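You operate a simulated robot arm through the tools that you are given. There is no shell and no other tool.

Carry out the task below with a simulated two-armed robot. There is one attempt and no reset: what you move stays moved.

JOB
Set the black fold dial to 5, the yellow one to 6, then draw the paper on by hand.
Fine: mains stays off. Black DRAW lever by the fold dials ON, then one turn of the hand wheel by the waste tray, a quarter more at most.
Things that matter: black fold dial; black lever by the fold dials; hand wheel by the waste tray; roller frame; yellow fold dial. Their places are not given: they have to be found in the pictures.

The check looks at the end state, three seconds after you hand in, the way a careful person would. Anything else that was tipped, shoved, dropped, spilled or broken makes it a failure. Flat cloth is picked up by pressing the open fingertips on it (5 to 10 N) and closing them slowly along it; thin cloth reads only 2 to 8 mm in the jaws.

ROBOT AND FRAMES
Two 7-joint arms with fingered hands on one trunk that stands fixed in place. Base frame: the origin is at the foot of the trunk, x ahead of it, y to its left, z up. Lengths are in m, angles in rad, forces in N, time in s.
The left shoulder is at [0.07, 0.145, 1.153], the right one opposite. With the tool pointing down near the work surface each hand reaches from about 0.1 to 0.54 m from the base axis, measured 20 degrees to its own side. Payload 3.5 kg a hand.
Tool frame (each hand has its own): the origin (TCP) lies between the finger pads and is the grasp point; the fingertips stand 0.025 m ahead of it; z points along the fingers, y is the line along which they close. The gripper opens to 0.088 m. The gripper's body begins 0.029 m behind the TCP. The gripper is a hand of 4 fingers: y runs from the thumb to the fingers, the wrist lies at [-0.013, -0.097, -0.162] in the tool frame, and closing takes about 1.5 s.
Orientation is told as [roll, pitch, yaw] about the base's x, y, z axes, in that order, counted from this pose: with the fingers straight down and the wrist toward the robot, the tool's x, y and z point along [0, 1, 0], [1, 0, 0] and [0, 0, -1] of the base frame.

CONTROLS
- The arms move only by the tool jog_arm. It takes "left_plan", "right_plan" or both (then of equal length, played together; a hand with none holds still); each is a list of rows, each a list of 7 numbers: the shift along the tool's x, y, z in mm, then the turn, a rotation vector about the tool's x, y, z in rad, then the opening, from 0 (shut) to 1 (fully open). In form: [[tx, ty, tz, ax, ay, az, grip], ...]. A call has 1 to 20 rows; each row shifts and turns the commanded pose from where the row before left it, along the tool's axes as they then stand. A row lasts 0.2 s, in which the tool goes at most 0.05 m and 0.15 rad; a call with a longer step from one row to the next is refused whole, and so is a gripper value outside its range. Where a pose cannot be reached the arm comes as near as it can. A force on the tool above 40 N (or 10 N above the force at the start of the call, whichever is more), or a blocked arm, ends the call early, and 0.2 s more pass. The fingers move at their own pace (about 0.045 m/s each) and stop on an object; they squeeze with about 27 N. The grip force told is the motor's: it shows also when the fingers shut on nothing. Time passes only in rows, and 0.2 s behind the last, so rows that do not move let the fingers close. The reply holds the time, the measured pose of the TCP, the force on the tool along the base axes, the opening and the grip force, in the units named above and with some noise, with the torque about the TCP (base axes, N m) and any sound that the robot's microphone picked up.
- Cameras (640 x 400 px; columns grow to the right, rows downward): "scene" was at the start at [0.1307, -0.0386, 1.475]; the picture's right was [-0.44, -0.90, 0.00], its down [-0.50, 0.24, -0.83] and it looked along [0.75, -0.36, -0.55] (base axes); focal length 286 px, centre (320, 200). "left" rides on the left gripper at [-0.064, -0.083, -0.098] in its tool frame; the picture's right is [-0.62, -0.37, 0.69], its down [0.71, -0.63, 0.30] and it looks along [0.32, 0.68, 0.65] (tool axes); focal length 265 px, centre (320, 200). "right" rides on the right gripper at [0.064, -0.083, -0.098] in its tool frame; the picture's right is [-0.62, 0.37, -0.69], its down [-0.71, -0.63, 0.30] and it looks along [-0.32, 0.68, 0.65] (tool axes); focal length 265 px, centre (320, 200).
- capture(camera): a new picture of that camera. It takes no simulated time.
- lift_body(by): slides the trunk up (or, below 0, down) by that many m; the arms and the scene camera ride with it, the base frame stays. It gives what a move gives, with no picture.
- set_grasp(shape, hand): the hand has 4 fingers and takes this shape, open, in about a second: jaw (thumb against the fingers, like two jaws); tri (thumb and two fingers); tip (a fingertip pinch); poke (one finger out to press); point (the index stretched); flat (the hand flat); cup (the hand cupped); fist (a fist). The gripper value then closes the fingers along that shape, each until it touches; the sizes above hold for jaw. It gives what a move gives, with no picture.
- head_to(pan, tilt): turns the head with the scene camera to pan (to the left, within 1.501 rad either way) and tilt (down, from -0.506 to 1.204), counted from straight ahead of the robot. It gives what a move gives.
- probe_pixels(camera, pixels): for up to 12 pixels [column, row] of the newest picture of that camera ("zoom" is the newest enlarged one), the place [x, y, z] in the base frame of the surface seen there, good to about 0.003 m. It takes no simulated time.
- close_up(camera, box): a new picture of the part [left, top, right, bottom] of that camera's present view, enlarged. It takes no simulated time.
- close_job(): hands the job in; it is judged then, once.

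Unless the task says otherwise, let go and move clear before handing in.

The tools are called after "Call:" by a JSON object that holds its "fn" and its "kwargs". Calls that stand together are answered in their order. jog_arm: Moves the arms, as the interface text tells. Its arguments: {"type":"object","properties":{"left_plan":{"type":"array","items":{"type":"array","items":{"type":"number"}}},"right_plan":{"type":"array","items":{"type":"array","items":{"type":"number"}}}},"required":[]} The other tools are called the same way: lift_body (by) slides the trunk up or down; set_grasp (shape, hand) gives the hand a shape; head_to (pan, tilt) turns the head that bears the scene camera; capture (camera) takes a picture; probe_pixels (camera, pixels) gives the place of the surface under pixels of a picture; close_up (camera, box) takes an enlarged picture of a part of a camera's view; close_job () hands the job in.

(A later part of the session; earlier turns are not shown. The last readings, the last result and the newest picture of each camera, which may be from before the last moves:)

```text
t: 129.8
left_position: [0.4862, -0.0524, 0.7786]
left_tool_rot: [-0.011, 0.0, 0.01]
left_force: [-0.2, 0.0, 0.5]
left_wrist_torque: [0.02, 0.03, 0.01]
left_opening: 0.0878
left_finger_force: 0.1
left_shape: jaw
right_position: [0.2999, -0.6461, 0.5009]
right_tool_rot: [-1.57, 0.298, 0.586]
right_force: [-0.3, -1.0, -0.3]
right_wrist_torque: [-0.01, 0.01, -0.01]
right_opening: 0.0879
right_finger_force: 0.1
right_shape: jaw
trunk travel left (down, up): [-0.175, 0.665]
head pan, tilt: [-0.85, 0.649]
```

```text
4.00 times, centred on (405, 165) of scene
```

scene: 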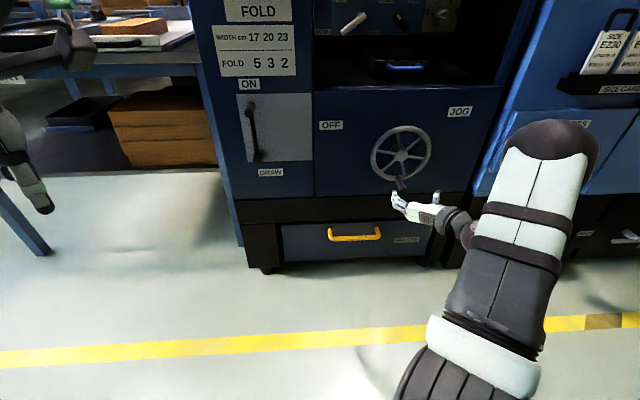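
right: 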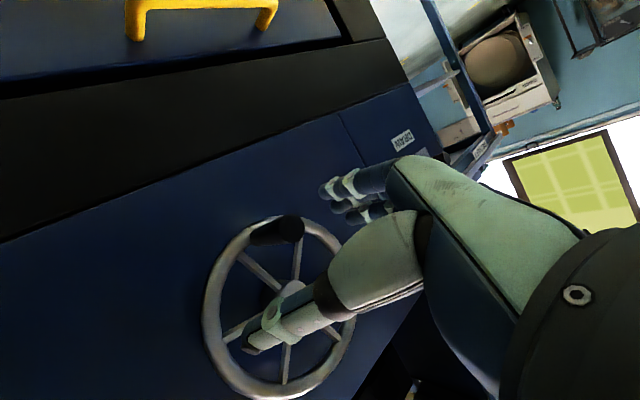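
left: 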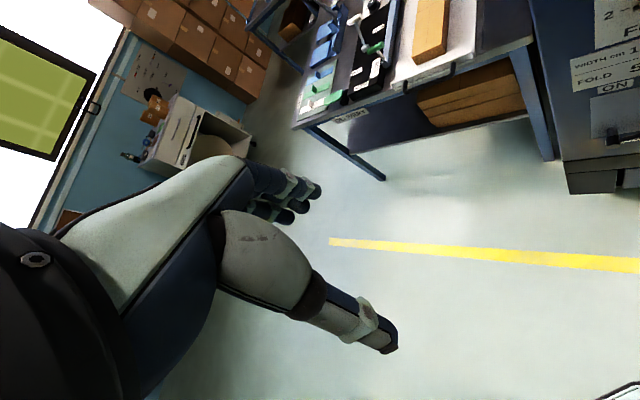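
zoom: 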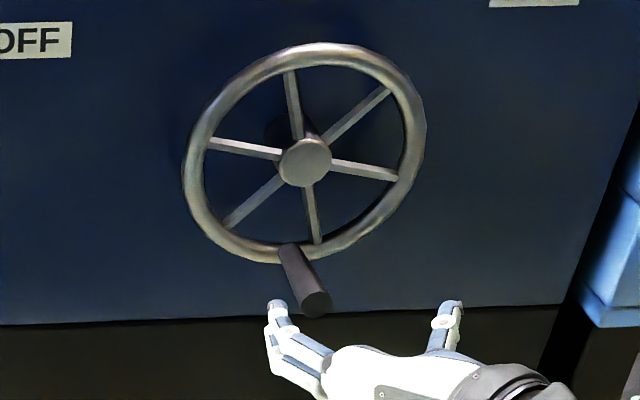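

The scene camera now shows the whole wheel, with the peg at the bottom (about −90°) and a net turn of about 203°. I'll line the open jaws up on it with thumb on the right and fingers on the left, and check before going in.

Call:
{"fn": "jog_arm", "kwargs": {"right_plan": [[6.15, 18.8, -3.28, 0, 0, 0, 1], [-1.0, 3.3, 16.9, 0, 0, 0, 1], [0, 0, 0, 0, 0, 0, 1]]}}

Call:
{"fn": "capture", "kwargs": {"camera": "right"}}

Call:
{"fn": "close_up", "kwargs": {"camera": "scene", "box": [360, 115, 450, 215]}}

```text
t: 130.6
left_position: [0.4861, -0.0511, 0.7799]
left_tool_rot: [-0.01, 0.001, 0.01]
left_force: [-1.2, 0.9, -0.2]
left_wrist_torque: [0.01, -0.02, 0.01]
left_opening: 0.0878
left_finger_force: 0.1
left_shape: jaw
right_position: [0.3251, -0.6508, 0.4891]
right_tool_rot: [-1.568, 0.299, 0.583]
right_force: [0.4, -0.8, 0.7]
right_wrist_torque: [0.03, 0.03, -0.01]
right_opening: 0.0878
right_finger_force: 0.1
right_shape: jaw
right hand out of reach, approached as far as the arm can: row 1
trunk travel left (down, up): [-0.175, 0.665]
head pan, tilt: [-0.85, 0.649]
```

```text
taken
```

right: 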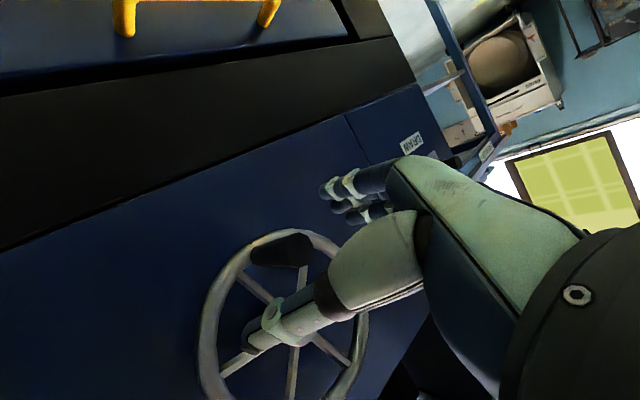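

```text
4.00 times, centred on (405, 165) of scene
```

zoom: 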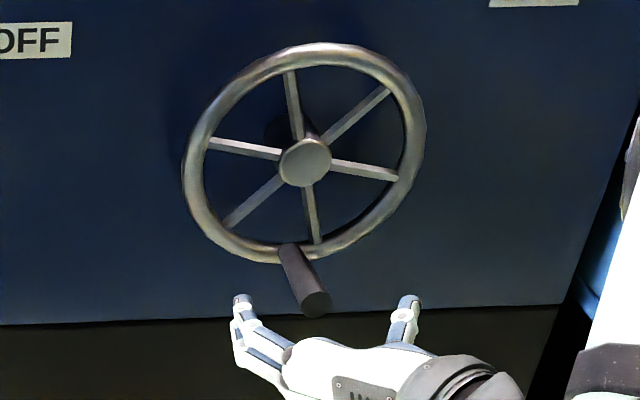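

The peg is between the fingers (zoom (240,305)) and the thumb (410,300). I'll go straight in 48 mm.

Call:
{"fn": "jog_arm", "kwargs": {"right_plan": [[-0.93, 3.04, 15.7, 0, 0, 0, 1], [-0.93, 3.04, 15.7, 0, 0, 0, 1], [-0.93, 3.04, 15.7, 0, 0, 0, 1], [0, 0, 0, 0, 0, 0, 1]]}}

Call:
{"fn": "capture", "kwargs": {"camera": "right"}}

Call:
{"fn": "close_up", "kwargs": {"camera": "right", "box": [220, 160, 400, 340]}}

Call:
{"fn": "close_up", "kwargs": {"camera": "scene", "box": [360, 115, 450, 215]}}

```text
t: 131.6
left_position: [0.4861, -0.052, 0.7777]
left_tool_rot: [-0.011, 0.002, 0.011]
left_force: [0.0, -0.7, 1.0]
left_wrist_torque: [-0.03, 0.0, 0.02]
left_opening: 0.0873
left_finger_force: 0.1
left_shape: jaw
right_position: [0.3575, -0.6852, 0.4907]
right_tool_rot: [-1.567, 0.298, 0.584]
right_force: [0.2, -0.5, -0.6]
right_wrist_torque: [0.02, -0.01, -0.02]
right_opening: 0.088
right_finger_force: 0.1
right_shape: jaw
trunk travel left (down, up): [-0.175, 0.665]
head pan, tilt: [-0.85, 0.649]
```

```text
taken
```

right: 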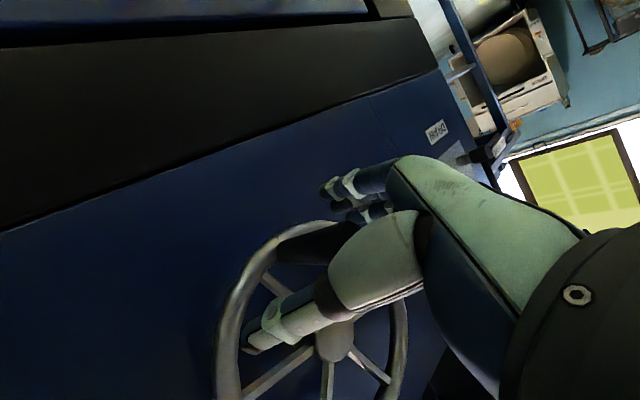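

```text
2.22 times, centred on (310, 250) of right
```

zoom: 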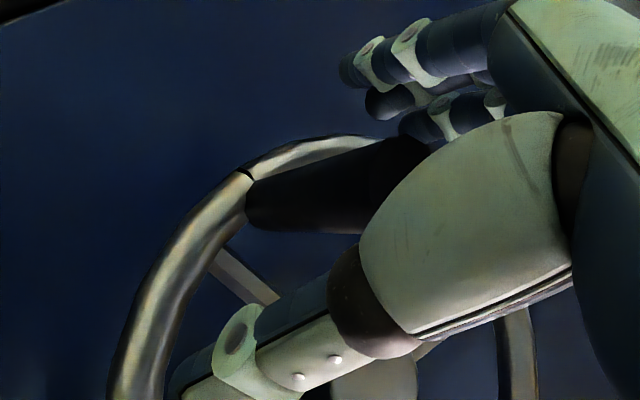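

```text
4.00 times, centred on (405, 165) of scene
```

zoom: 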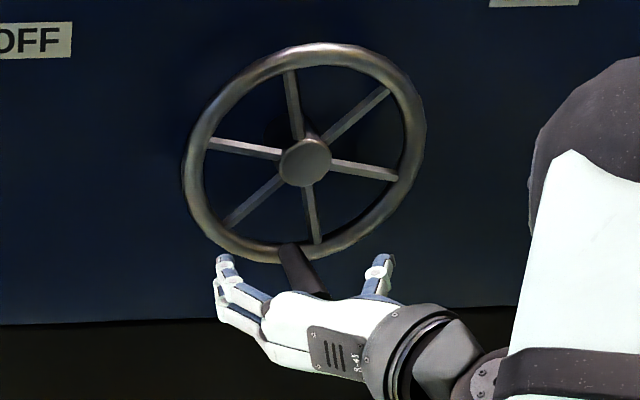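

The peg is inside the jaws, TCP at u 0.232, z 0.491, d 0.093, with no contact. I'll shift 3 mm left and close.

Call:
{"fn": "jog_arm", "kwargs": {"right_plan": [[-0.9, 2.8, -0.6, 0, 0, 0, 1], [0, 0, 0, 0, 0, 0, 0.6], [0, 0, 0, 0, 0, 0, 0.4], [0, 0, 0, 0, 0, 0, 0.2], [0, 0, 0, 0, 0, 0, 0], [0, 0, 0, 0, 0, 0, 0], [0, 0, 0, 0, 0, 0, 0], [0, 0, 0, 0, 0, 0, 0], [0, 0, 0, 0, 0, 0, 0]]}}

Call:
{"fn": "capture", "kwargs": {"camera": "right"}}

Call:
{"fn": "close_up", "kwargs": {"camera": "right", "box": [220, 160, 400, 340]}}

Call:
{"fn": "close_up", "kwargs": {"camera": "scene", "box": [360, 115, 450, 215]}}

```text
t: 133.6
left_position: [0.4866, -0.0525, 0.7784]
left_tool_rot: [-0.011, 0.002, 0.011]
left_force: [1.1, -0.4, 0.6]
left_wrist_torque: [0.01, 0.01, 0.02]
left_opening: 0.0878
left_finger_force: 0.0
left_shape: jaw
right_position: [0.3611, -0.6829, 0.4898]
right_tool_rot: [-1.567, 0.3, 0.585]
right_force: [-1.5, -2.0, -0.8]
right_wrist_torque: [0.01, 0.03, 0.12]
right_opening: 0.0126
right_finger_force: 26.8
right_shape: jaw
trunk travel left (down, up): [-0.175, 0.665]
head pan, tilt: [-0.85, 0.649]
```

```text
taken
```

right: 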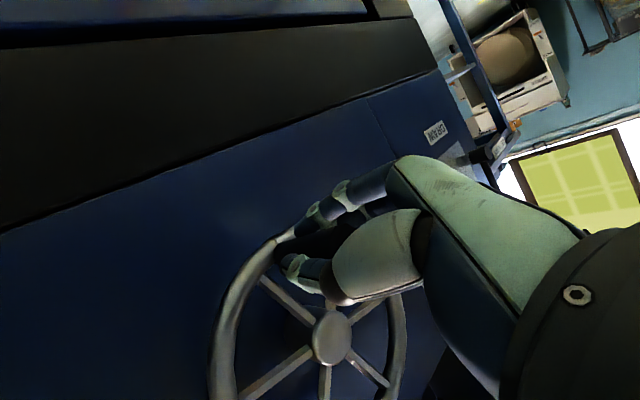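

```text
2.22 times, centred on (310, 250) of right
```

zoom: 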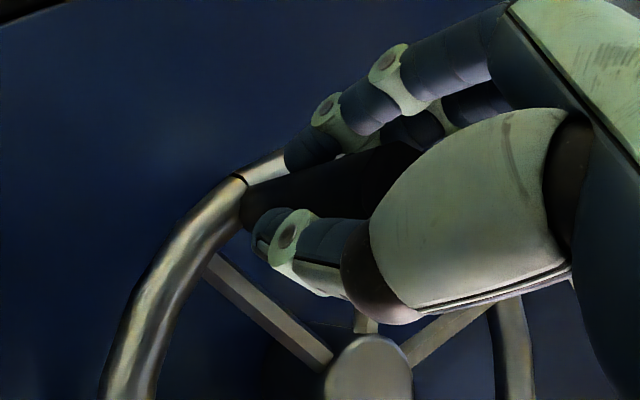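

```text
4.00 times, centred on (405, 165) of scene
```

zoom: 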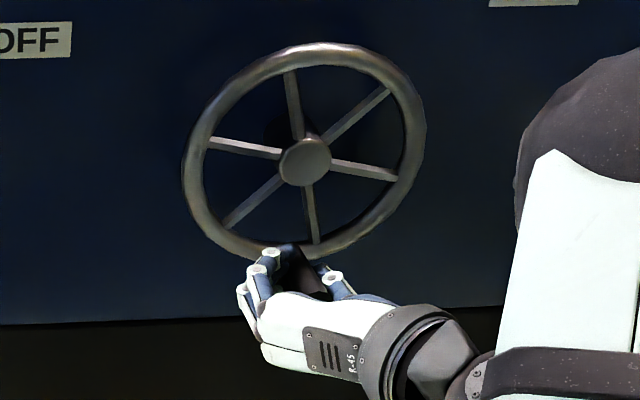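

The peg is held between thumb and fingers, on a radius of 0.069 at −90.7°. I'll swing it clockwise while rolling the wrist along with it, in short arcs.

Call:
{"fn": "jog_arm", "kwargs": {"right_plan": [[-3.53, 8.8, -1.92, 0, 0, 0.13, 0], [-3.65, 8.76, -1.88, 0, 0, 0.13, 0], [-3.75, 8.72, -1.8, 0, 0, 0.13, 0], [0, 0, 0, 0, 0, 0, 0]]}}

Call:
{"fn": "close_up", "kwargs": {"camera": "right", "box": [220, 160, 400, 340]}}

Call:
{"fn": "close_up", "kwargs": {"camera": "scene", "box": [360, 115, 450, 215]}}

```text
t: 134.6
left_position: [0.4862, -0.0536, 0.7778]
left_tool_rot: [-0.01, 0.001, 0.01]
left_force: [-0.3, -0.1, -0.3]
left_wrist_torque: [0.02, 0.02, -0.03]
left_opening: 0.0873
left_finger_force: 0.0
left_shape: jaw
right_position: [0.382, -0.6636, 0.4942]
right_tool_rot: [-1.566, -0.093, 0.583]
right_force: [-0.2, 2.3, -5.9]
right_wrist_torque: [0.09, 0.08, 0.16]
right_opening: 0.0123
right_finger_force: 26.9
right_shape: jaw
trunk travel left (down, up): [-0.175, 0.665]
head pan, tilt: [-0.85, 0.649]
```

```text
2.22 times, centred on (310, 250) of right
```

zoom: 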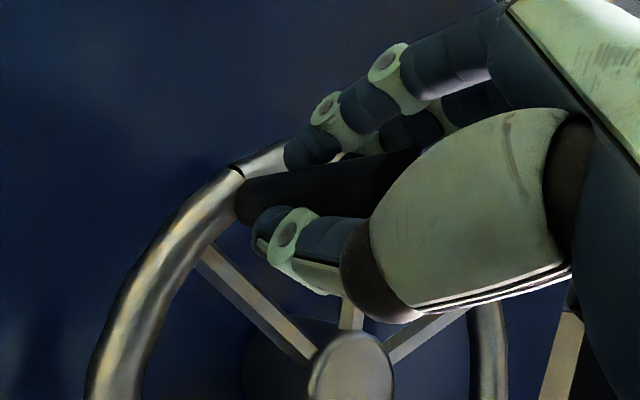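

```text
4.00 times, centred on (405, 165) of scene
```

zoom: 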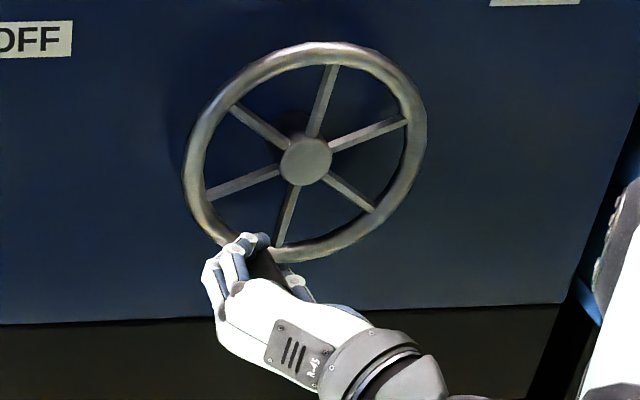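

The wheel turned cleanly to about −114° with under 7 N. I'll continue with the next arc.

Call:
{"fn": "jog_arm", "kwargs": {"right_plan": [[-3.86, 8.8, -1.72, 0, 0, 0.13, 0], [-3.97, 8.78, -1.57, 0, 0, 0.13, 0], [0, 0, 0, 0, 0, 0, 0]]}}

Call:
{"fn": "close_up", "kwargs": {"camera": "right", "box": [220, 160, 400, 340]}}

Call:
{"fn": "close_up", "kwargs": {"camera": "scene", "box": [360, 115, 450, 215]}}

```text
t: 135.4
left_position: [0.487, -0.0531, 0.7779]
left_tool_rot: [-0.012, 0.003, 0.01]
left_force: [0.0, -0.7, 0.2]
left_wrist_torque: [0.0, -0.01, -0.01]
left_opening: 0.0876
left_finger_force: 0.0
left_shape: jaw
right_position: [0.3926, -0.6508, 0.5057]
right_tool_rot: [-1.567, -0.353, 0.583]
right_force: [-0.1, 7.3, -8.8]
right_wrist_torque: [0.13, 0.14, 0.22]
right_opening: 0.0124
right_finger_force: 27.4
right_shape: jaw
trunk travel left (down, up): [-0.175, 0.665]
head pan, tilt: [-0.85, 0.649]
```

```text
2.22 times, centred on (310, 250) of right
```

zoom: 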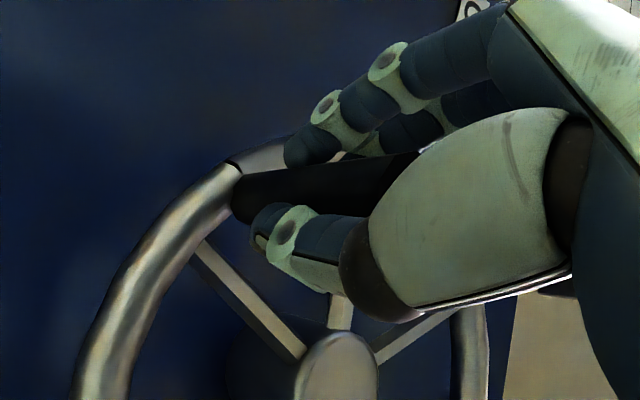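

```text
4.00 times, centred on (405, 165) of scene
```

zoom: 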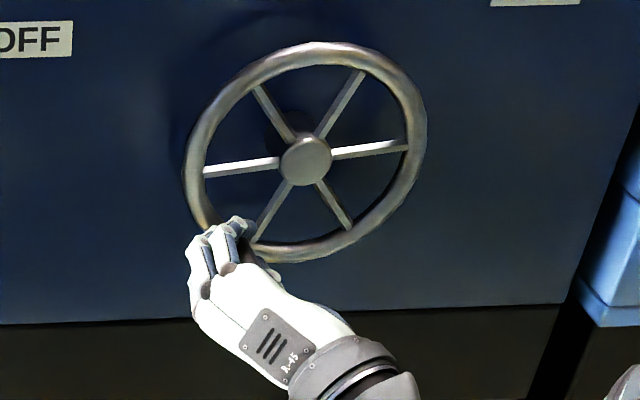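

The wheel is now at about −131° with the grip steady. I'll go on with smaller roll steps, watching for the reach limit.

Call:
{"fn": "jog_arm", "kwargs": {"right_plan": [[-3.21, 9.22, -1.53, 0, 0, 0.08, 0], [-4.69, 8.64, -1.19, 0, 0, 0.08, 0], [0, 0, 0, 0, 0, 0, 0]]}}

Call:
{"fn": "close_up", "kwargs": {"camera": "right", "box": [220, 160, 400, 340]}}

Call:
{"fn": "close_up", "kwargs": {"camera": "scene", "box": [360, 115, 450, 215]}}

```text
t: 136.2
left_position: [0.4867, -0.0519, 0.7786]
left_tool_rot: [-0.01, 0.001, 0.011]
left_force: [-0.4, -1.0, -0.8]
left_wrist_torque: [-0.01, -0.01, 0.02]
left_opening: 0.0875
left_finger_force: 0.0
left_shape: jaw
right_position: [0.396, -0.6482, 0.5089]
right_tool_rot: [-1.565, -0.392, 0.582]
right_force: [-0.7, 9.6, -7.4]
right_wrist_torque: [0.12, 0.12, 0.22]
right_opening: 0.0126
right_finger_force: 27.0
right_shape: jaw
right hand out of reach, approached as far as the arm can: row 1, 2
trunk travel left (down, up): [-0.175, 0.665]
head pan, tilt: [-0.85, 0.649]
```

```text
2.22 times, centred on (310, 250) of right
```

zoom: 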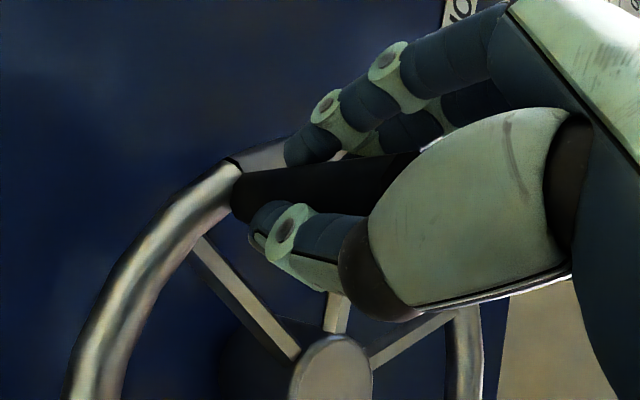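

```text
4.00 times, centred on (405, 165) of scene
```

zoom: 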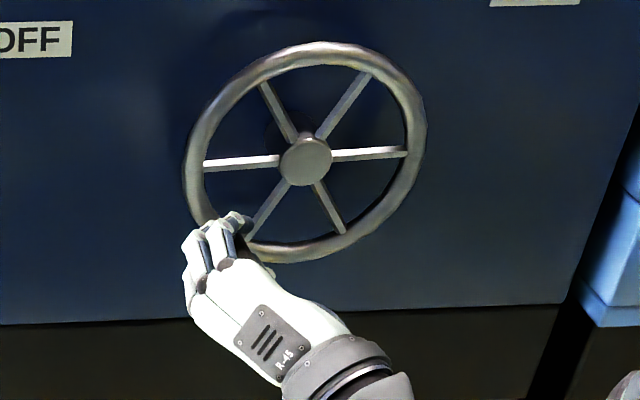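

The wrist roll is at its limit near 0.39. I'll keep the roll fixed and continue translating along the circle for the next arc.

Call:
{"fn": "jog_arm", "kwargs": {"right_plan": [[-4.47, 8.72, -1.29, 0, 0, 0, 0], [-5.64, 8.03, -1.07, 0, 0, 0, 0], [0, 0, 0, 0, 0, 0, 0]]}}

Call:
{"fn": "close_up", "kwargs": {"camera": "right", "box": [220, 160, 400, 340]}}

Call:
{"fn": "close_up", "kwargs": {"camera": "scene", "box": [360, 115, 450, 215]}}

```text
t: 137.0
left_position: [0.4857, -0.0525, 0.7787]
left_tool_rot: [-0.011, 0.0, 0.009]
left_force: [0.5, -0.3, -0.1]
left_wrist_torque: [-0.03, 0.02, -0.04]
left_opening: 0.0876
left_finger_force: 0.1
left_shape: jaw
right_position: [0.4038, -0.6401, 0.5258]
right_tool_rot: [-1.57, -0.393, 0.583]
right_force: [0.5, 5.8, -4.7]
right_wrist_torque: [0.07, 0.01, 0.25]
right_opening: 0.0126
right_finger_force: 26.5
right_shape: jaw
trunk travel left (down, up): [-0.175, 0.665]
head pan, tilt: [-0.85, 0.649]
```

```text
2.22 times, centred on (310, 250) of right
```

zoom: 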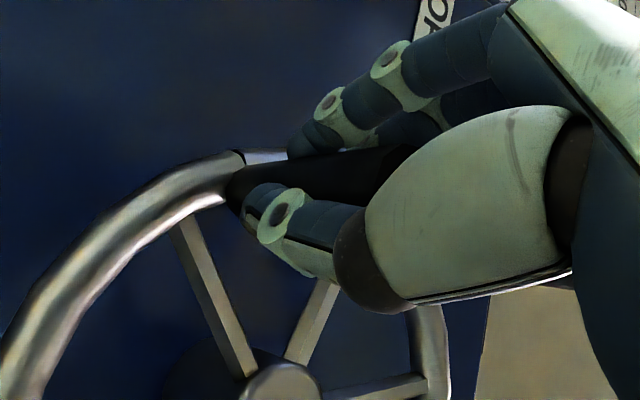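

```text
4.00 times, centred on (405, 165) of scene
```

zoom: 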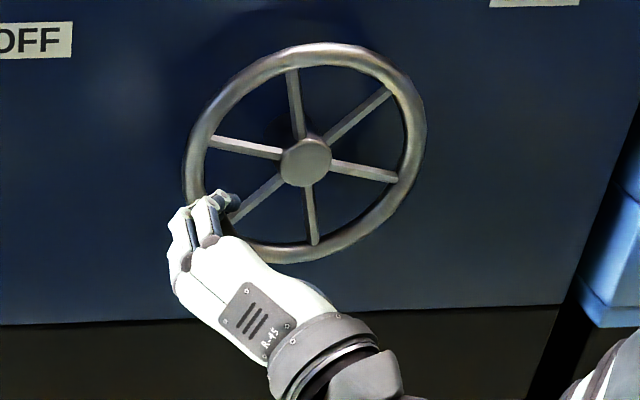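

Good: about −151.5° with the grip steady. I'll do two more steps at fixed roll and check again.

Call:
{"fn": "jog_arm", "kwargs": {"right_plan": [[-6.68, 7.17, -0.83, 0, 0, 0, 0], [-7.61, 6.2, -0.57, 0, 0, 0, 0], [0, 0, 0, 0, 0, 0, 0]]}}

Call:
{"fn": "close_up", "kwargs": {"camera": "right", "box": [220, 160, 400, 340]}}

Call:
{"fn": "close_up", "kwargs": {"camera": "scene", "box": [360, 115, 450, 215]}}

```text
t: 137.8
left_position: [0.4856, -0.0515, 0.7778]
left_tool_rot: [-0.01, 0.003, 0.012]
left_force: [-0.1, 0.3, -0.1]
left_wrist_torque: [0.01, -0.01, 0.0]
left_opening: 0.0875
left_finger_force: 0.1
left_shape: jaw
right_position: [0.4081, -0.6355, 0.543]
right_tool_rot: [-1.569, -0.392, 0.581]
right_force: [-0.2, 2.3, -1.4]
right_wrist_torque: [0.01, -0.05, 0.15]
right_opening: 0.0119
right_finger_force: 26.6
right_shape: jaw
trunk travel left (down, up): [-0.175, 0.665]
head pan, tilt: [-0.85, 0.649]
```

```text
2.22 times, centred on (310, 250) of right
```

zoom: 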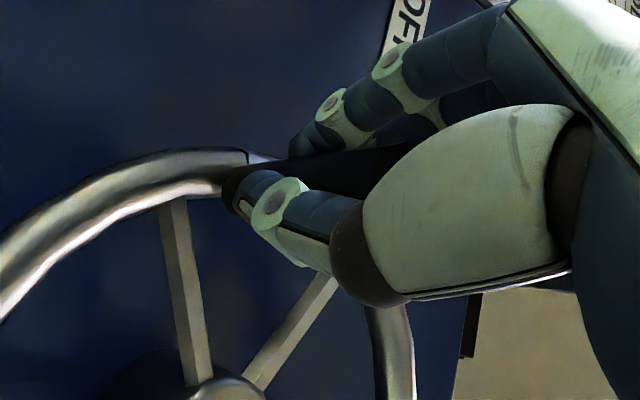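

```text
4.00 times, centred on (405, 165) of scene
```

zoom: 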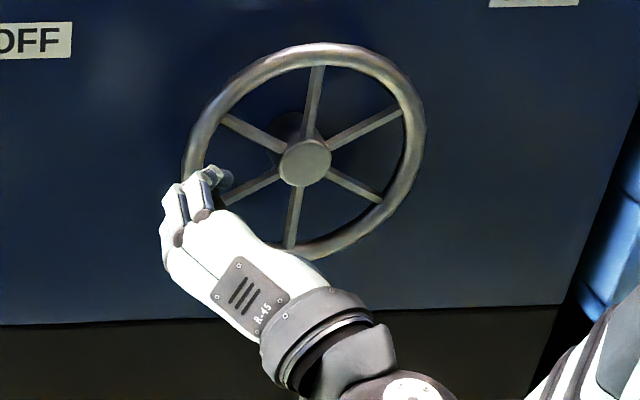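

At −167° and still following. I'll do two more steps.

Call:
{"fn": "jog_arm", "kwargs": {"right_plan": [[-8.4, 5.1, -0.31, 0, 0, 0, 0], [-9.02, 3.91, -0.03, 0, 0, 0, 0], [0, 0, 0, 0, 0, 0, 0]]}}

Call:
{"fn": "close_up", "kwargs": {"camera": "right", "box": [220, 160, 400, 340]}}

Call:
{"fn": "close_up", "kwargs": {"camera": "scene", "box": [360, 115, 450, 215]}}

```text
t: 138.6
left_position: [0.4864, -0.0524, 0.7786]
left_tool_rot: [-0.011, 0.004, 0.01]
left_force: [-0.2, 0.2, -0.7]
left_wrist_torque: [-0.01, -0.02, -0.04]
left_opening: 0.0877
left_finger_force: 0.1
left_shape: jaw
right_position: [0.4093, -0.6346, 0.5629]
right_tool_rot: [-1.567, -0.393, 0.581]
right_force: [0.8, 2.7, -1.0]
right_wrist_torque: [-0.03, -0.05, 0.17]
right_opening: 0.0111
right_finger_force: 26.8
right_shape: jaw
trunk travel left (down, up): [-0.175, 0.665]
head pan, tilt: [-0.85, 0.649]
```

```text
2.22 times, centred on (310, 250) of right
```

zoom: 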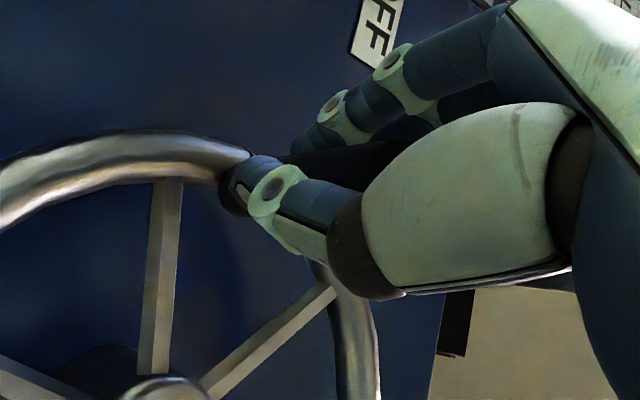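

```text
4.00 times, centred on (405, 165) of scene
```

zoom: 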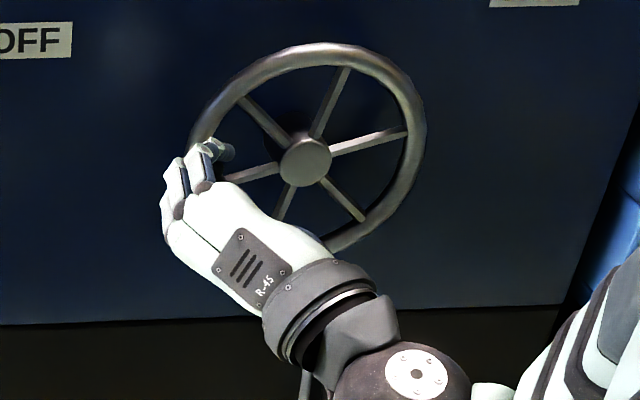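

The spokes put the peg at about 177° (net about 296°), in step with the hand, but the jaws are now nearly edge-on to the motion. I'll open, roll the hand back around the peg without leaving it, and regrip.

Call:
{"fn": "jog_arm", "kwargs": {"right_plan": [[0, 0, 0, 0, 0, 0, 0.5], [0, 0, 0, 0, 0, 0, 1], [0, 0, 0, 0, 0, 0, 1], [0, 0, 0, 0, 0, 0, 1], [0, 0, 0, 0, 0, 0, 1], [0, 0, 0, 0, 0, -0.13, 1], [0, 0, 0, 0, 0, -0.13, 1], [0, 0, 0, 0, 0, -0.13, 1], [0, 0, 0, 0, 0, 0, 1]]}}

Call:
{"fn": "capture", "kwargs": {"camera": "right"}}

Call:
{"fn": "close_up", "kwargs": {"camera": "right", "box": [200, 150, 400, 350]}}

Call:
{"fn": "close_up", "kwargs": {"camera": "scene", "box": [360, 115, 450, 215]}}

```text
t: 140.6
left_position: [0.4846, -0.052, 0.7786]
left_tool_rot: [-0.009, 0.004, 0.01]
left_force: [0.6, 0.1, -0.1]
left_wrist_torque: [0.01, 0.03, 0.0]
left_opening: 0.0875
left_finger_force: 0.1
left_shape: jaw
right_position: [0.4087, -0.6341, 0.5633]
right_tool_rot: [-1.568, 0.001, 0.584]
right_force: [0.0, 0.2, 0.0]
right_wrist_torque: [0.0, 0.03, 0.0]
right_opening: 0.0875
right_finger_force: 0.1
right_shape: jaw
trunk travel left (down, up): [-0.175, 0.665]
head pan, tilt: [-0.85, 0.649]
```

```text
taken
```

right: 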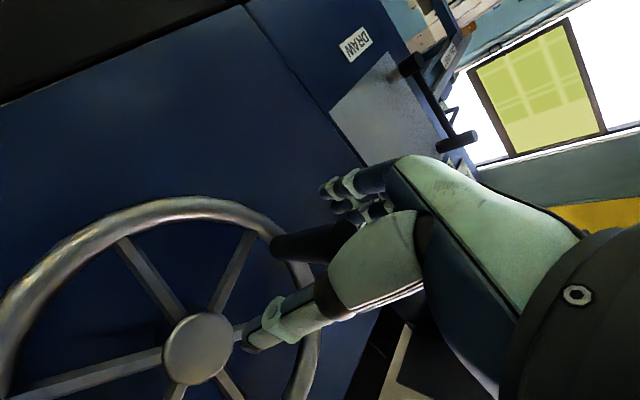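

```text
2.00 times, centred on (300, 250) of right
```

zoom: 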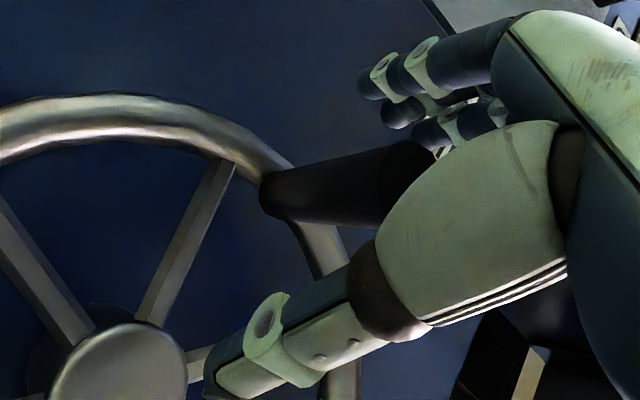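

```text
4.00 times, centred on (405, 165) of scene
```

zoom: 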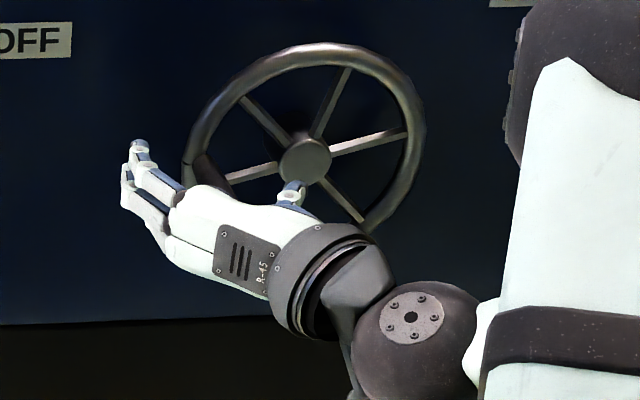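

The hand opened and rolled freely with the peg still inside the jaws. I'll continue rolling back to about −1.2.

Call:
{"fn": "jog_arm", "kwargs": {"right_plan": [[0, 0, 0, 0, 0, -0.13, 1], [0, 0, 0, 0, 0, -0.13, 1], [0, 0, 0, 0, 0, -0.13, 1], [0, 0, 0, 0, 0, -0.13, 1], [0, 0, 0, 0, 0, -0.13, 1], [0, 0, 0, 0, 0, -0.13, 1], [0, 0, 0, 0, 0, 0, 1]]}}

Call:
{"fn": "capture", "kwargs": {"camera": "right"}}

Call:
{"fn": "close_up", "kwargs": {"camera": "right", "box": [200, 150, 400, 350]}}

```text
t: 142.2
left_position: [0.4849, -0.0521, 0.7793]
left_tool_rot: [-0.011, 0.0, 0.008]
left_force: [0.0, 0.6, -0.2]
left_wrist_torque: [0.0, 0.02, 0.0]
left_opening: 0.0876
left_finger_force: 0.1
left_shape: jaw
right_position: [0.4091, -0.6338, 0.5632]
right_tool_rot: [-1.566, 0.78, 0.585]
right_force: [-0.6, 0.9, 0.5]
right_wrist_torque: [0.04, 0.01, -0.03]
right_opening: 0.0876
right_finger_force: 0.0
right_shape: jaw
trunk travel left (down, up): [-0.175, 0.665]
head pan, tilt: [-0.85, 0.649]
```

```text
taken
```

right: 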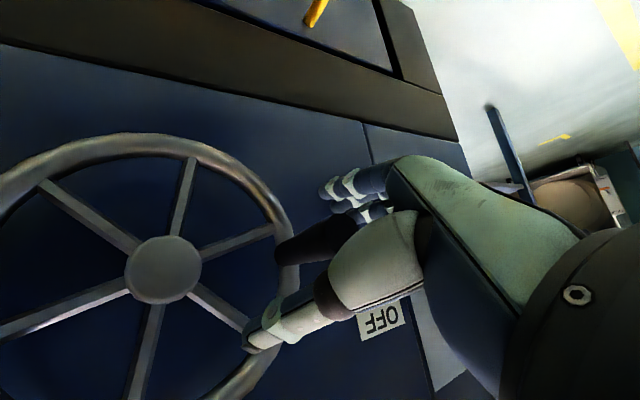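

```text
2.00 times, centred on (300, 250) of right
```

zoom: 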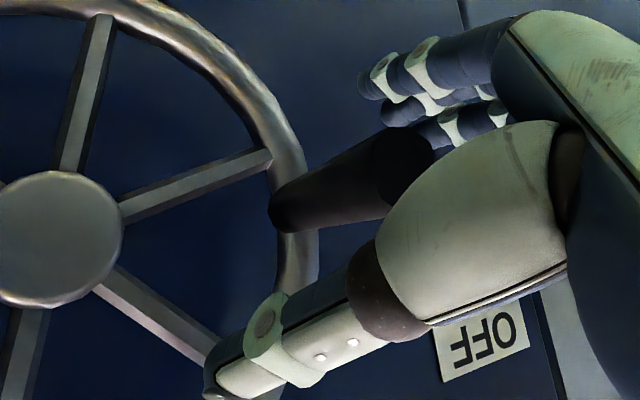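

Good, the roll is −0.78 and the peg is still centred in the jaws. I'll roll 0.39 more and check that it's in reach.

Call:
{"fn": "jog_arm", "kwargs": {"right_plan": [[0, 0, 0, 0, 0, -0.13, 1], [0, 0, 0, 0, 0, -0.13, 1], [0, 0, 0, 0, 0, -0.13, 1], [0, 0, 0, 0, 0, 0, 1]]}}

Call:
{"fn": "capture", "kwargs": {"camera": "right"}}

Call:
{"fn": "close_up", "kwargs": {"camera": "right", "box": [200, 150, 400, 350]}}

Call:
{"fn": "probe_pixels", "kwargs": {"camera": "right", "pixels": [[340, 230], [320, 238], [300, 248], [345, 228], [290, 255]]}}

```text
t: 143.2
left_position: [0.4855, -0.0515, 0.779]
left_tool_rot: [-0.01, 0.003, 0.01]
left_force: [0.5, 0.0, -0.1]
left_wrist_torque: [-0.02, -0.04, -0.02]
left_opening: 0.0875
left_finger_force: 0.1
left_shape: jaw
right_position: [0.4083, -0.6341, 0.5631]
right_tool_rot: [-1.564, 1.17, 0.588]
right_force: [-0.5, 0.6, -0.3]
right_wrist_torque: [0.06, 0.01, 0.02]
right_opening: 0.0875
right_finger_force: 0.1
right_shape: jaw
trunk travel left (down, up): [-0.175, 0.665]
head pan, tilt: [-0.85, 0.649]
```

```text
taken
```

right: 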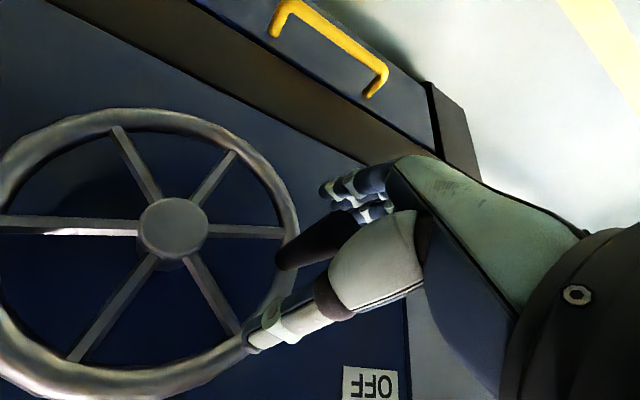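

```text
2.00 times, centred on (300, 250) of right
```

zoom: 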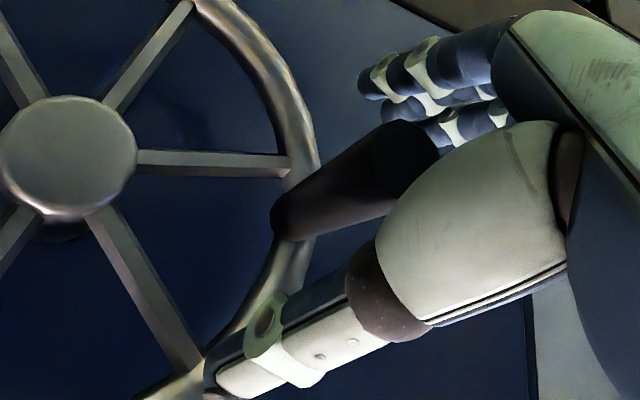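

```text
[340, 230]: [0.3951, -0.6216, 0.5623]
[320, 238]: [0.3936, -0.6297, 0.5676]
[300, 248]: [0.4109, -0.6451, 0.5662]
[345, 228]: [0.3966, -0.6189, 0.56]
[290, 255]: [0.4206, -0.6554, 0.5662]
```

The roll of −1.17 is in reach, and the peg tip at u 0.160, z 0.562 is right at the TCP. I'll close on it.

Call:
{"fn": "jog_arm", "kwargs": {"right_plan": [[0, 0, 0, 0, 0, 0, 0.6], [0, 0, 0, 0, 0, 0, 0.4], [0, 0, 0, 0, 0, 0, 0.2], [0, 0, 0, 0, 0, 0, 0], [0, 0, 0, 0, 0, 0, 0], [0, 0, 0, 0, 0, 0, 0], [0, 0, 0, 0, 0, 0, 0], [0, 0, 0, 0, 0, 0, 0]]}}

Call:
{"fn": "capture", "kwargs": {"camera": "right"}}

Call:
{"fn": "close_up", "kwargs": {"camera": "right", "box": [200, 150, 400, 350]}}

```text
t: 145.0
left_position: [0.4872, -0.053, 0.778]
left_tool_rot: [-0.011, -0.001, 0.01]
left_force: [-0.6, -0.3, 0.4]
left_wrist_torque: [0.02, -0.01, 0.0]
left_opening: 0.0876
left_finger_force: 0.0
left_shape: jaw
right_position: [0.4093, -0.6343, 0.5629]
right_tool_rot: [-1.565, 1.167, 0.589]
right_force: [-0.5, -3.8, 1.2]
right_wrist_torque: [0.01, 0.02, 0.01]
right_opening: 0.0123
right_finger_force: 26.8
right_shape: jaw
trunk travel left (down, up): [-0.175, 0.665]
head pan, tilt: [-0.85, 0.649]
```

```text
taken
```

right: 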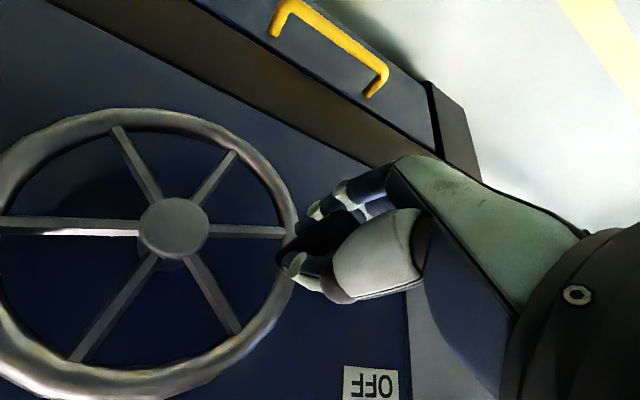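

```text
2.00 times, centred on (300, 250) of right
```

zoom: 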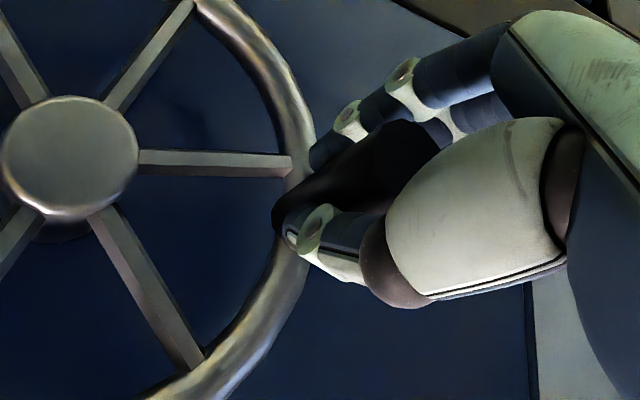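

The peg is gripped again at about 177°, with the jaws well across the direction of travel. I'll swing clockwise with the wrist rolling along: first arc about 32°.

Call:
{"fn": "jog_arm", "kwargs": {"right_plan": [[-2.71, -9.38, 0.24, 0, 0, 0.12, 0], [-2.54, -9.42, 0.5, 0, 0, 0.12, 0], [-2.36, -9.44, 0.75, 0, 0, 0.12, 0], [-2.19, -9.46, 0.99, 0, 0, 0.12, 0], [0, 0, 0, 0, 0, 0, 0]]}}

Call:
{"fn": "capture", "kwargs": {"camera": "right"}}

Call:
{"fn": "close_up", "kwargs": {"camera": "right", "box": [200, 150, 400, 350]}}

```text
t: 146.2
left_position: [0.4854, -0.0522, 0.7785]
left_tool_rot: [-0.011, 0.002, 0.01]
left_force: [0.6, -0.7, 0.7]
left_wrist_torque: [0.0, 0.02, -0.03]
left_opening: 0.0876
left_finger_force: 0.0
left_shape: jaw
right_position: [0.4002, -0.6427, 0.5996]
right_tool_rot: [-1.568, 0.685, 0.584]
right_force: [0.2, 0.4, -1.6]
right_wrist_torque: [0.14, 0.12, 0.23]
right_opening: 0.0125
right_finger_force: 26.9
right_shape: jaw
trunk travel left (down, up): [-0.175, 0.665]
head pan, tilt: [-0.85, 0.649]
```

```text
taken
```

right: 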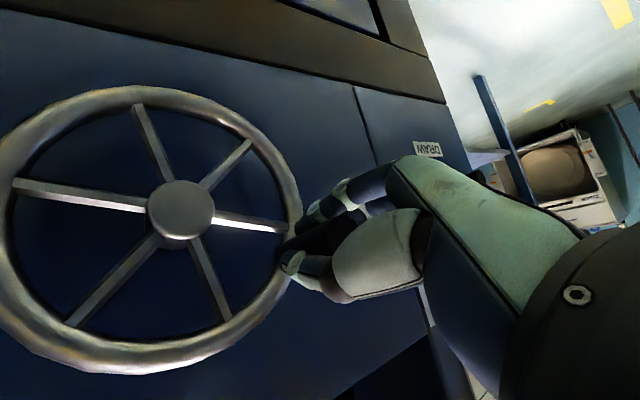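

```text
2.00 times, centred on (300, 250) of right
```

zoom: 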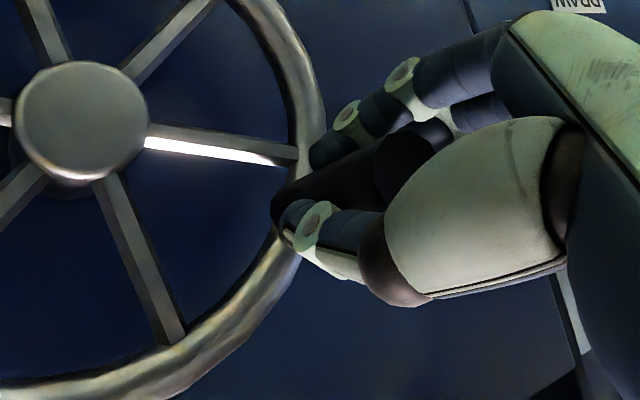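

It's following cleanly: about 144°, with force under 2 N. Next arc.

Call:
{"fn": "jog_arm", "kwargs": {"right_plan": [[-2.01, -9.48, 1.2, 0, 0, 0.12, 0], [-1.82, -9.5, 1.4, 0, 0, 0.12, 0], [-1.63, -9.51, 1.56, 0, 0, 0.12, 0], [-1.42, -9.51, 1.7, 0, 0, 0.12, 0], [0, 0, 0, 0, 0, 0, 0]]}}

Call:
{"fn": "capture", "kwargs": {"camera": "right"}}

Call:
{"fn": "close_up", "kwargs": {"camera": "scene", "box": [360, 95, 450, 215]}}

```text
t: 147.4
left_position: [0.4859, -0.0524, 0.7777]
left_tool_rot: [-0.011, 0.001, 0.01]
left_force: [0.2, 0.3, -0.9]
left_wrist_torque: [0.01, 0.01, -0.02]
left_opening: 0.0874
left_finger_force: 0.0
left_shape: jaw
right_position: [0.3778, -0.6654, 0.6224]
right_tool_rot: [-1.567, 0.207, 0.582]
right_force: [1.5, -0.1, -2.7]
right_wrist_torque: [0.11, 0.0, 0.24]
right_opening: 0.0126
right_finger_force: 26.7
right_shape: jaw
trunk travel left (down, up): [-0.175, 0.665]
head pan, tilt: [-0.85, 0.649]
```

```text
taken
```

right: 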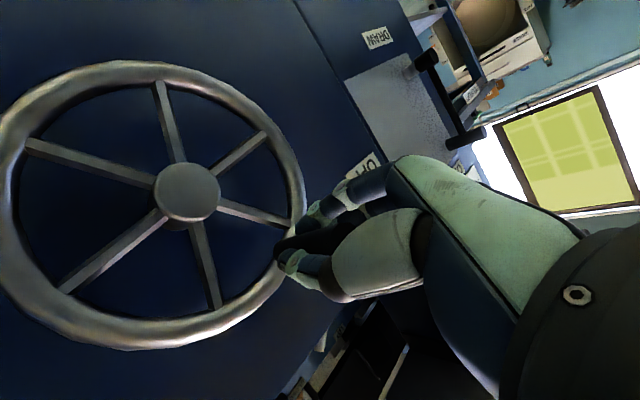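

```text
3.33 times, centred on (405, 155) of scene
```

zoom: 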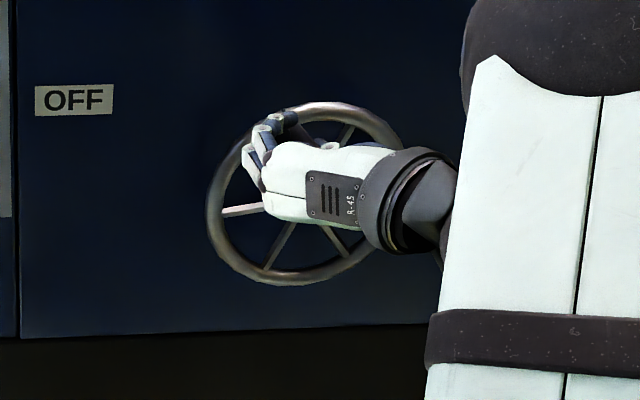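

At about 111° the wheel is back to its starting angle, so about one full turn is complete. I'll go on about 40° more, to sit safely inside the one to one-and-a-quarter window.

Call:
{"fn": "jog_arm", "kwargs": {"right_plan": [[-1.21, -9.53, 1.8, 0, 0, 0.12, 0], [-1.01, -9.53, 1.87, 0, 0, 0.12, 0], [-0.8, -9.54, 1.9, 0, 0, 0.12, 0], [0, 0, 0, 0, 0, 0, 0]]}}

Call:
{"fn": "capture", "kwargs": {"camera": "right"}}

Call:
{"fn": "close_up", "kwargs": {"camera": "scene", "box": [360, 95, 450, 215]}}

```text
t: 148.4
left_position: [0.4859, -0.0519, 0.7778]
left_tool_rot: [-0.01, 0.001, 0.008]
left_force: [1.0, -0.6, -0.2]
left_wrist_torque: [0.02, 0.01, -0.01]
left_opening: 0.0874
left_finger_force: 0.1
left_shape: jaw
right_position: [0.3584, -0.6858, 0.6291]
right_tool_rot: [-1.565, -0.154, 0.581]
right_force: [0.9, 1.7, -4.5]
right_wrist_torque: [0.09, 0.04, 0.25]
right_opening: 0.0122
right_finger_force: 27.3
right_shape: jaw
trunk travel left (down, up): [-0.175, 0.665]
head pan, tilt: [-0.85, 0.649]
```

```text
taken
```

right: 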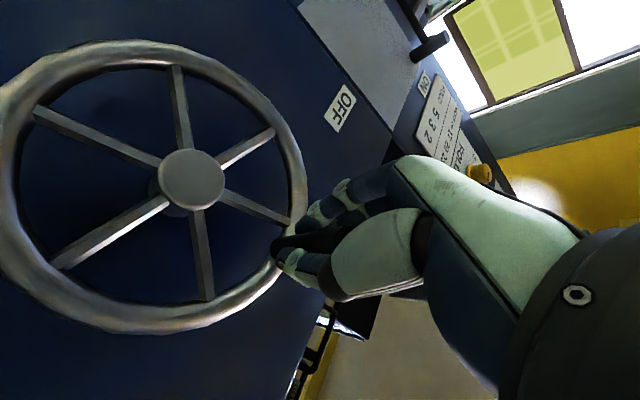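

```text
3.33 times, centred on (405, 155) of scene
```

zoom: 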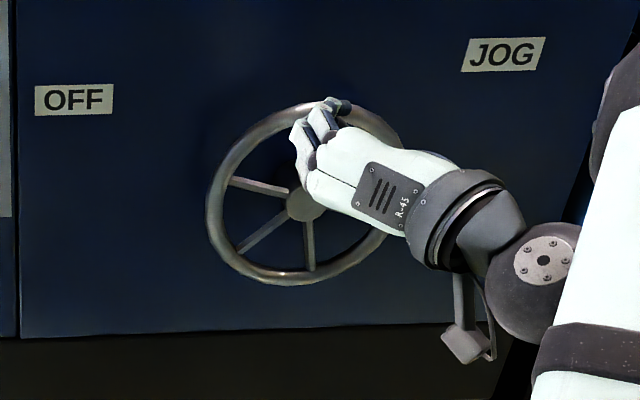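

The peg is at about 87°, which makes the net turn roughly 386°: one full turn plus about 26°, inside the allowed window. I'll open the jaws, roll back around the peg, and check that the wheel stays put.

Call:
{"fn": "jog_arm", "kwargs": {"right_plan": [[0, 0, 0, 0, 0, 0, 0.4], [0, 0, 0, 0, 0, 0, 0.8], [0, 0, 0, 0, 0, 0, 1], [0, 0, 0, 0, 0, 0, 1], [0, 0, 0, 0, 0, 0, 1], [0, 0, 0, 0, 0, 0, 1]]}}

Call:
{"fn": "capture", "kwargs": {"camera": "right"}}

Call:
{"fn": "close_up", "kwargs": {"camera": "scene", "box": [360, 95, 450, 215]}}

```text
t: 149.8
left_position: [0.4858, -0.0518, 0.7758]
left_tool_rot: [-0.011, 0.002, 0.01]
left_force: [-0.1, 0.0, 0.5]
left_wrist_torque: [0.0, 0.01, 0.01]
left_opening: 0.0874
left_finger_force: 0.1
left_shape: jaw
right_position: [0.3577, -0.6856, 0.6287]
right_tool_rot: [-1.565, -0.15, 0.582]
right_force: [-0.2, -1.0, 0.0]
right_wrist_torque: [0.0, 0.05, 0.0]
right_opening: 0.0876
right_finger_force: 0.0
right_shape: jaw
trunk travel left (down, up): [-0.175, 0.665]
head pan, tilt: [-0.85, 0.649]
```

```text
taken
```

right: 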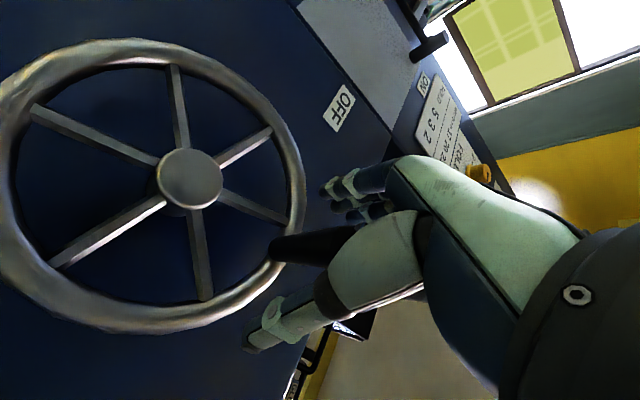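

```text
3.33 times, centred on (405, 155) of scene
```

zoom: 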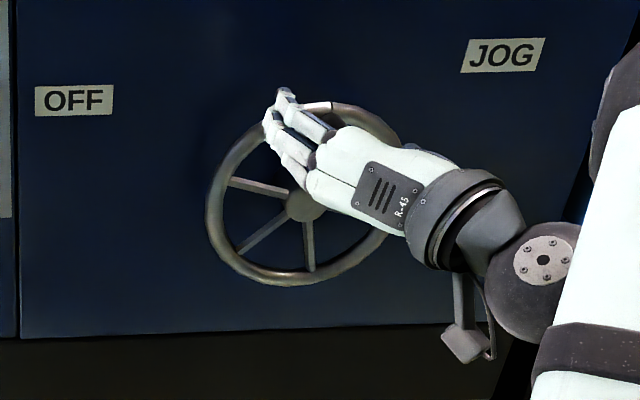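

The jaws are open and the wheel didn't move. I'll roll the hand back around the peg to the posture that lets it withdraw.

Call:
{"fn": "jog_arm", "kwargs": {"right_plan": [[0, 0, 0, 0, 0, -0.13, 1], [0, 0, 0, 0, 0, -0.13, 1], [0, 0, 0, 0, 0, -0.13, 1], [0, 0, 0, 0, 0, -0.13, 1], [0, 0, 0, 0, 0, -0.13, 1], [0, 0, 0, 0, 0, -0.13, 1], [0, 0, 0, 0, 0, -0.13, 1], [0, 0, 0, 0, 0, 0, 1]]}}

Call:
{"fn": "capture", "kwargs": {"camera": "right"}}

```text
t: 151.6
left_position: [0.4857, -0.051, 0.7779]
left_tool_rot: [-0.01, 0.004, 0.01]
left_force: [-0.1, 0.0, -0.4]
left_wrist_torque: [0.02, 0.0, -0.03]
left_opening: 0.0875
left_finger_force: 0.0
left_shape: jaw
right_position: [0.3579, -0.6849, 0.6286]
right_tool_rot: [-1.566, 0.76, 0.585]
right_force: [-0.8, 1.1, -0.1]
right_wrist_torque: [-0.03, -0.05, 0.01]
right_opening: 0.0875
right_finger_force: 0.0
right_shape: jaw
trunk travel left (down, up): [-0.175, 0.665]
head pan, tilt: [-0.85, 0.649]
```

```text
taken
```

right: 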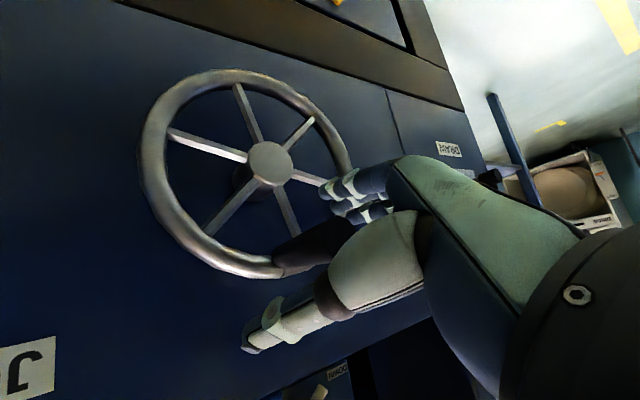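

Still in reach, with no contact. I'll withdraw straight back from the panel, 75 mm in small steps.

Call:
{"fn": "jog_arm", "kwargs": {"right_plan": [[2.06, -2.16, -14.7, 0, 0, 0, 1], [2.06, -2.16, -14.7, 0, 0, 0, 1], [2.06, -2.16, -14.7, 0, 0, 0, 1], [2.06, -2.16, -14.7, 0, 0, 0, 1], [2.06, -2.16, -14.7, 0, 0, 0, 1], [0, 0, 0, 0, 0, 0, 1]]}}

Call:
{"fn": "capture", "kwargs": {"camera": "right"}}

Call:
{"fn": "close_up", "kwargs": {"camera": "right", "box": [180, 100, 420, 320]}}

```text
t: 153.0
left_position: [0.4864, -0.052, 0.7797]
left_tool_rot: [-0.01, 0.001, 0.01]
left_force: [1.0, 0.1, -0.5]
left_wrist_torque: [0.01, 0.03, -0.01]
left_opening: 0.0877
left_finger_force: 0.1
left_shape: jaw
right_position: [0.3048, -0.632, 0.6289]
right_tool_rot: [-1.569, 0.757, 0.586]
right_force: [-0.5, -1.1, -0.4]
right_wrist_torque: [0.0, 0.04, -0.01]
right_opening: 0.0878
right_finger_force: 0.1
right_shape: jaw
trunk travel left (down, up): [-0.175, 0.665]
head pan, tilt: [-0.85, 0.649]
```

```text
taken
```

right: 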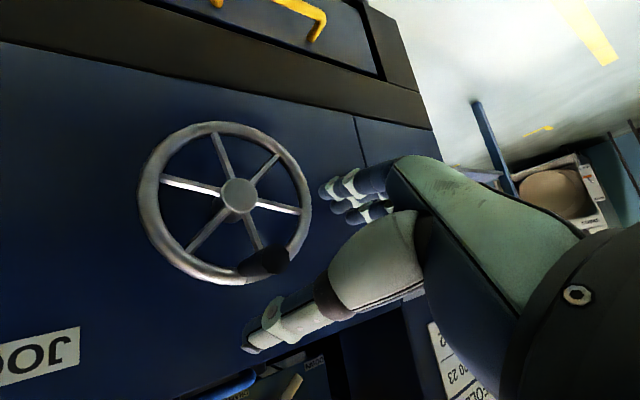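

```text
1.82 times, centred on (300, 210) of right
```

zoom: 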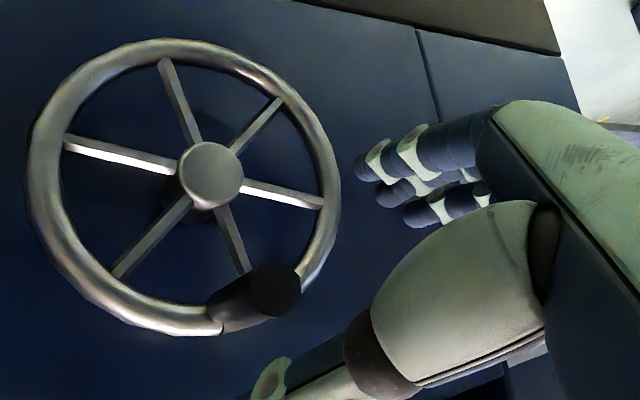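

The hand is clear of the wheel and peg. I'll probe the peg and hub for the final angle.

Call:
{"fn": "probe_pixels", "kwargs": {"camera": "right", "pixels": [[274, 262], [278, 259], [270, 265], [238, 196], [255, 268], [290, 210], [165, 182], [216, 140], [195, 245], [272, 160]]}}

```text
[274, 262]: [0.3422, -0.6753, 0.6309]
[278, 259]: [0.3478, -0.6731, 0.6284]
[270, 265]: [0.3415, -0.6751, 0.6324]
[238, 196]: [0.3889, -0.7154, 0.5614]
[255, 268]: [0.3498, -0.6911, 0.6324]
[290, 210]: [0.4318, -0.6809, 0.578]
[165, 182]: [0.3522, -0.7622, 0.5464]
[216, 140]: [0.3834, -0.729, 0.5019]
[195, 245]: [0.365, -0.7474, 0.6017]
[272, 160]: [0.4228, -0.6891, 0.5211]
```

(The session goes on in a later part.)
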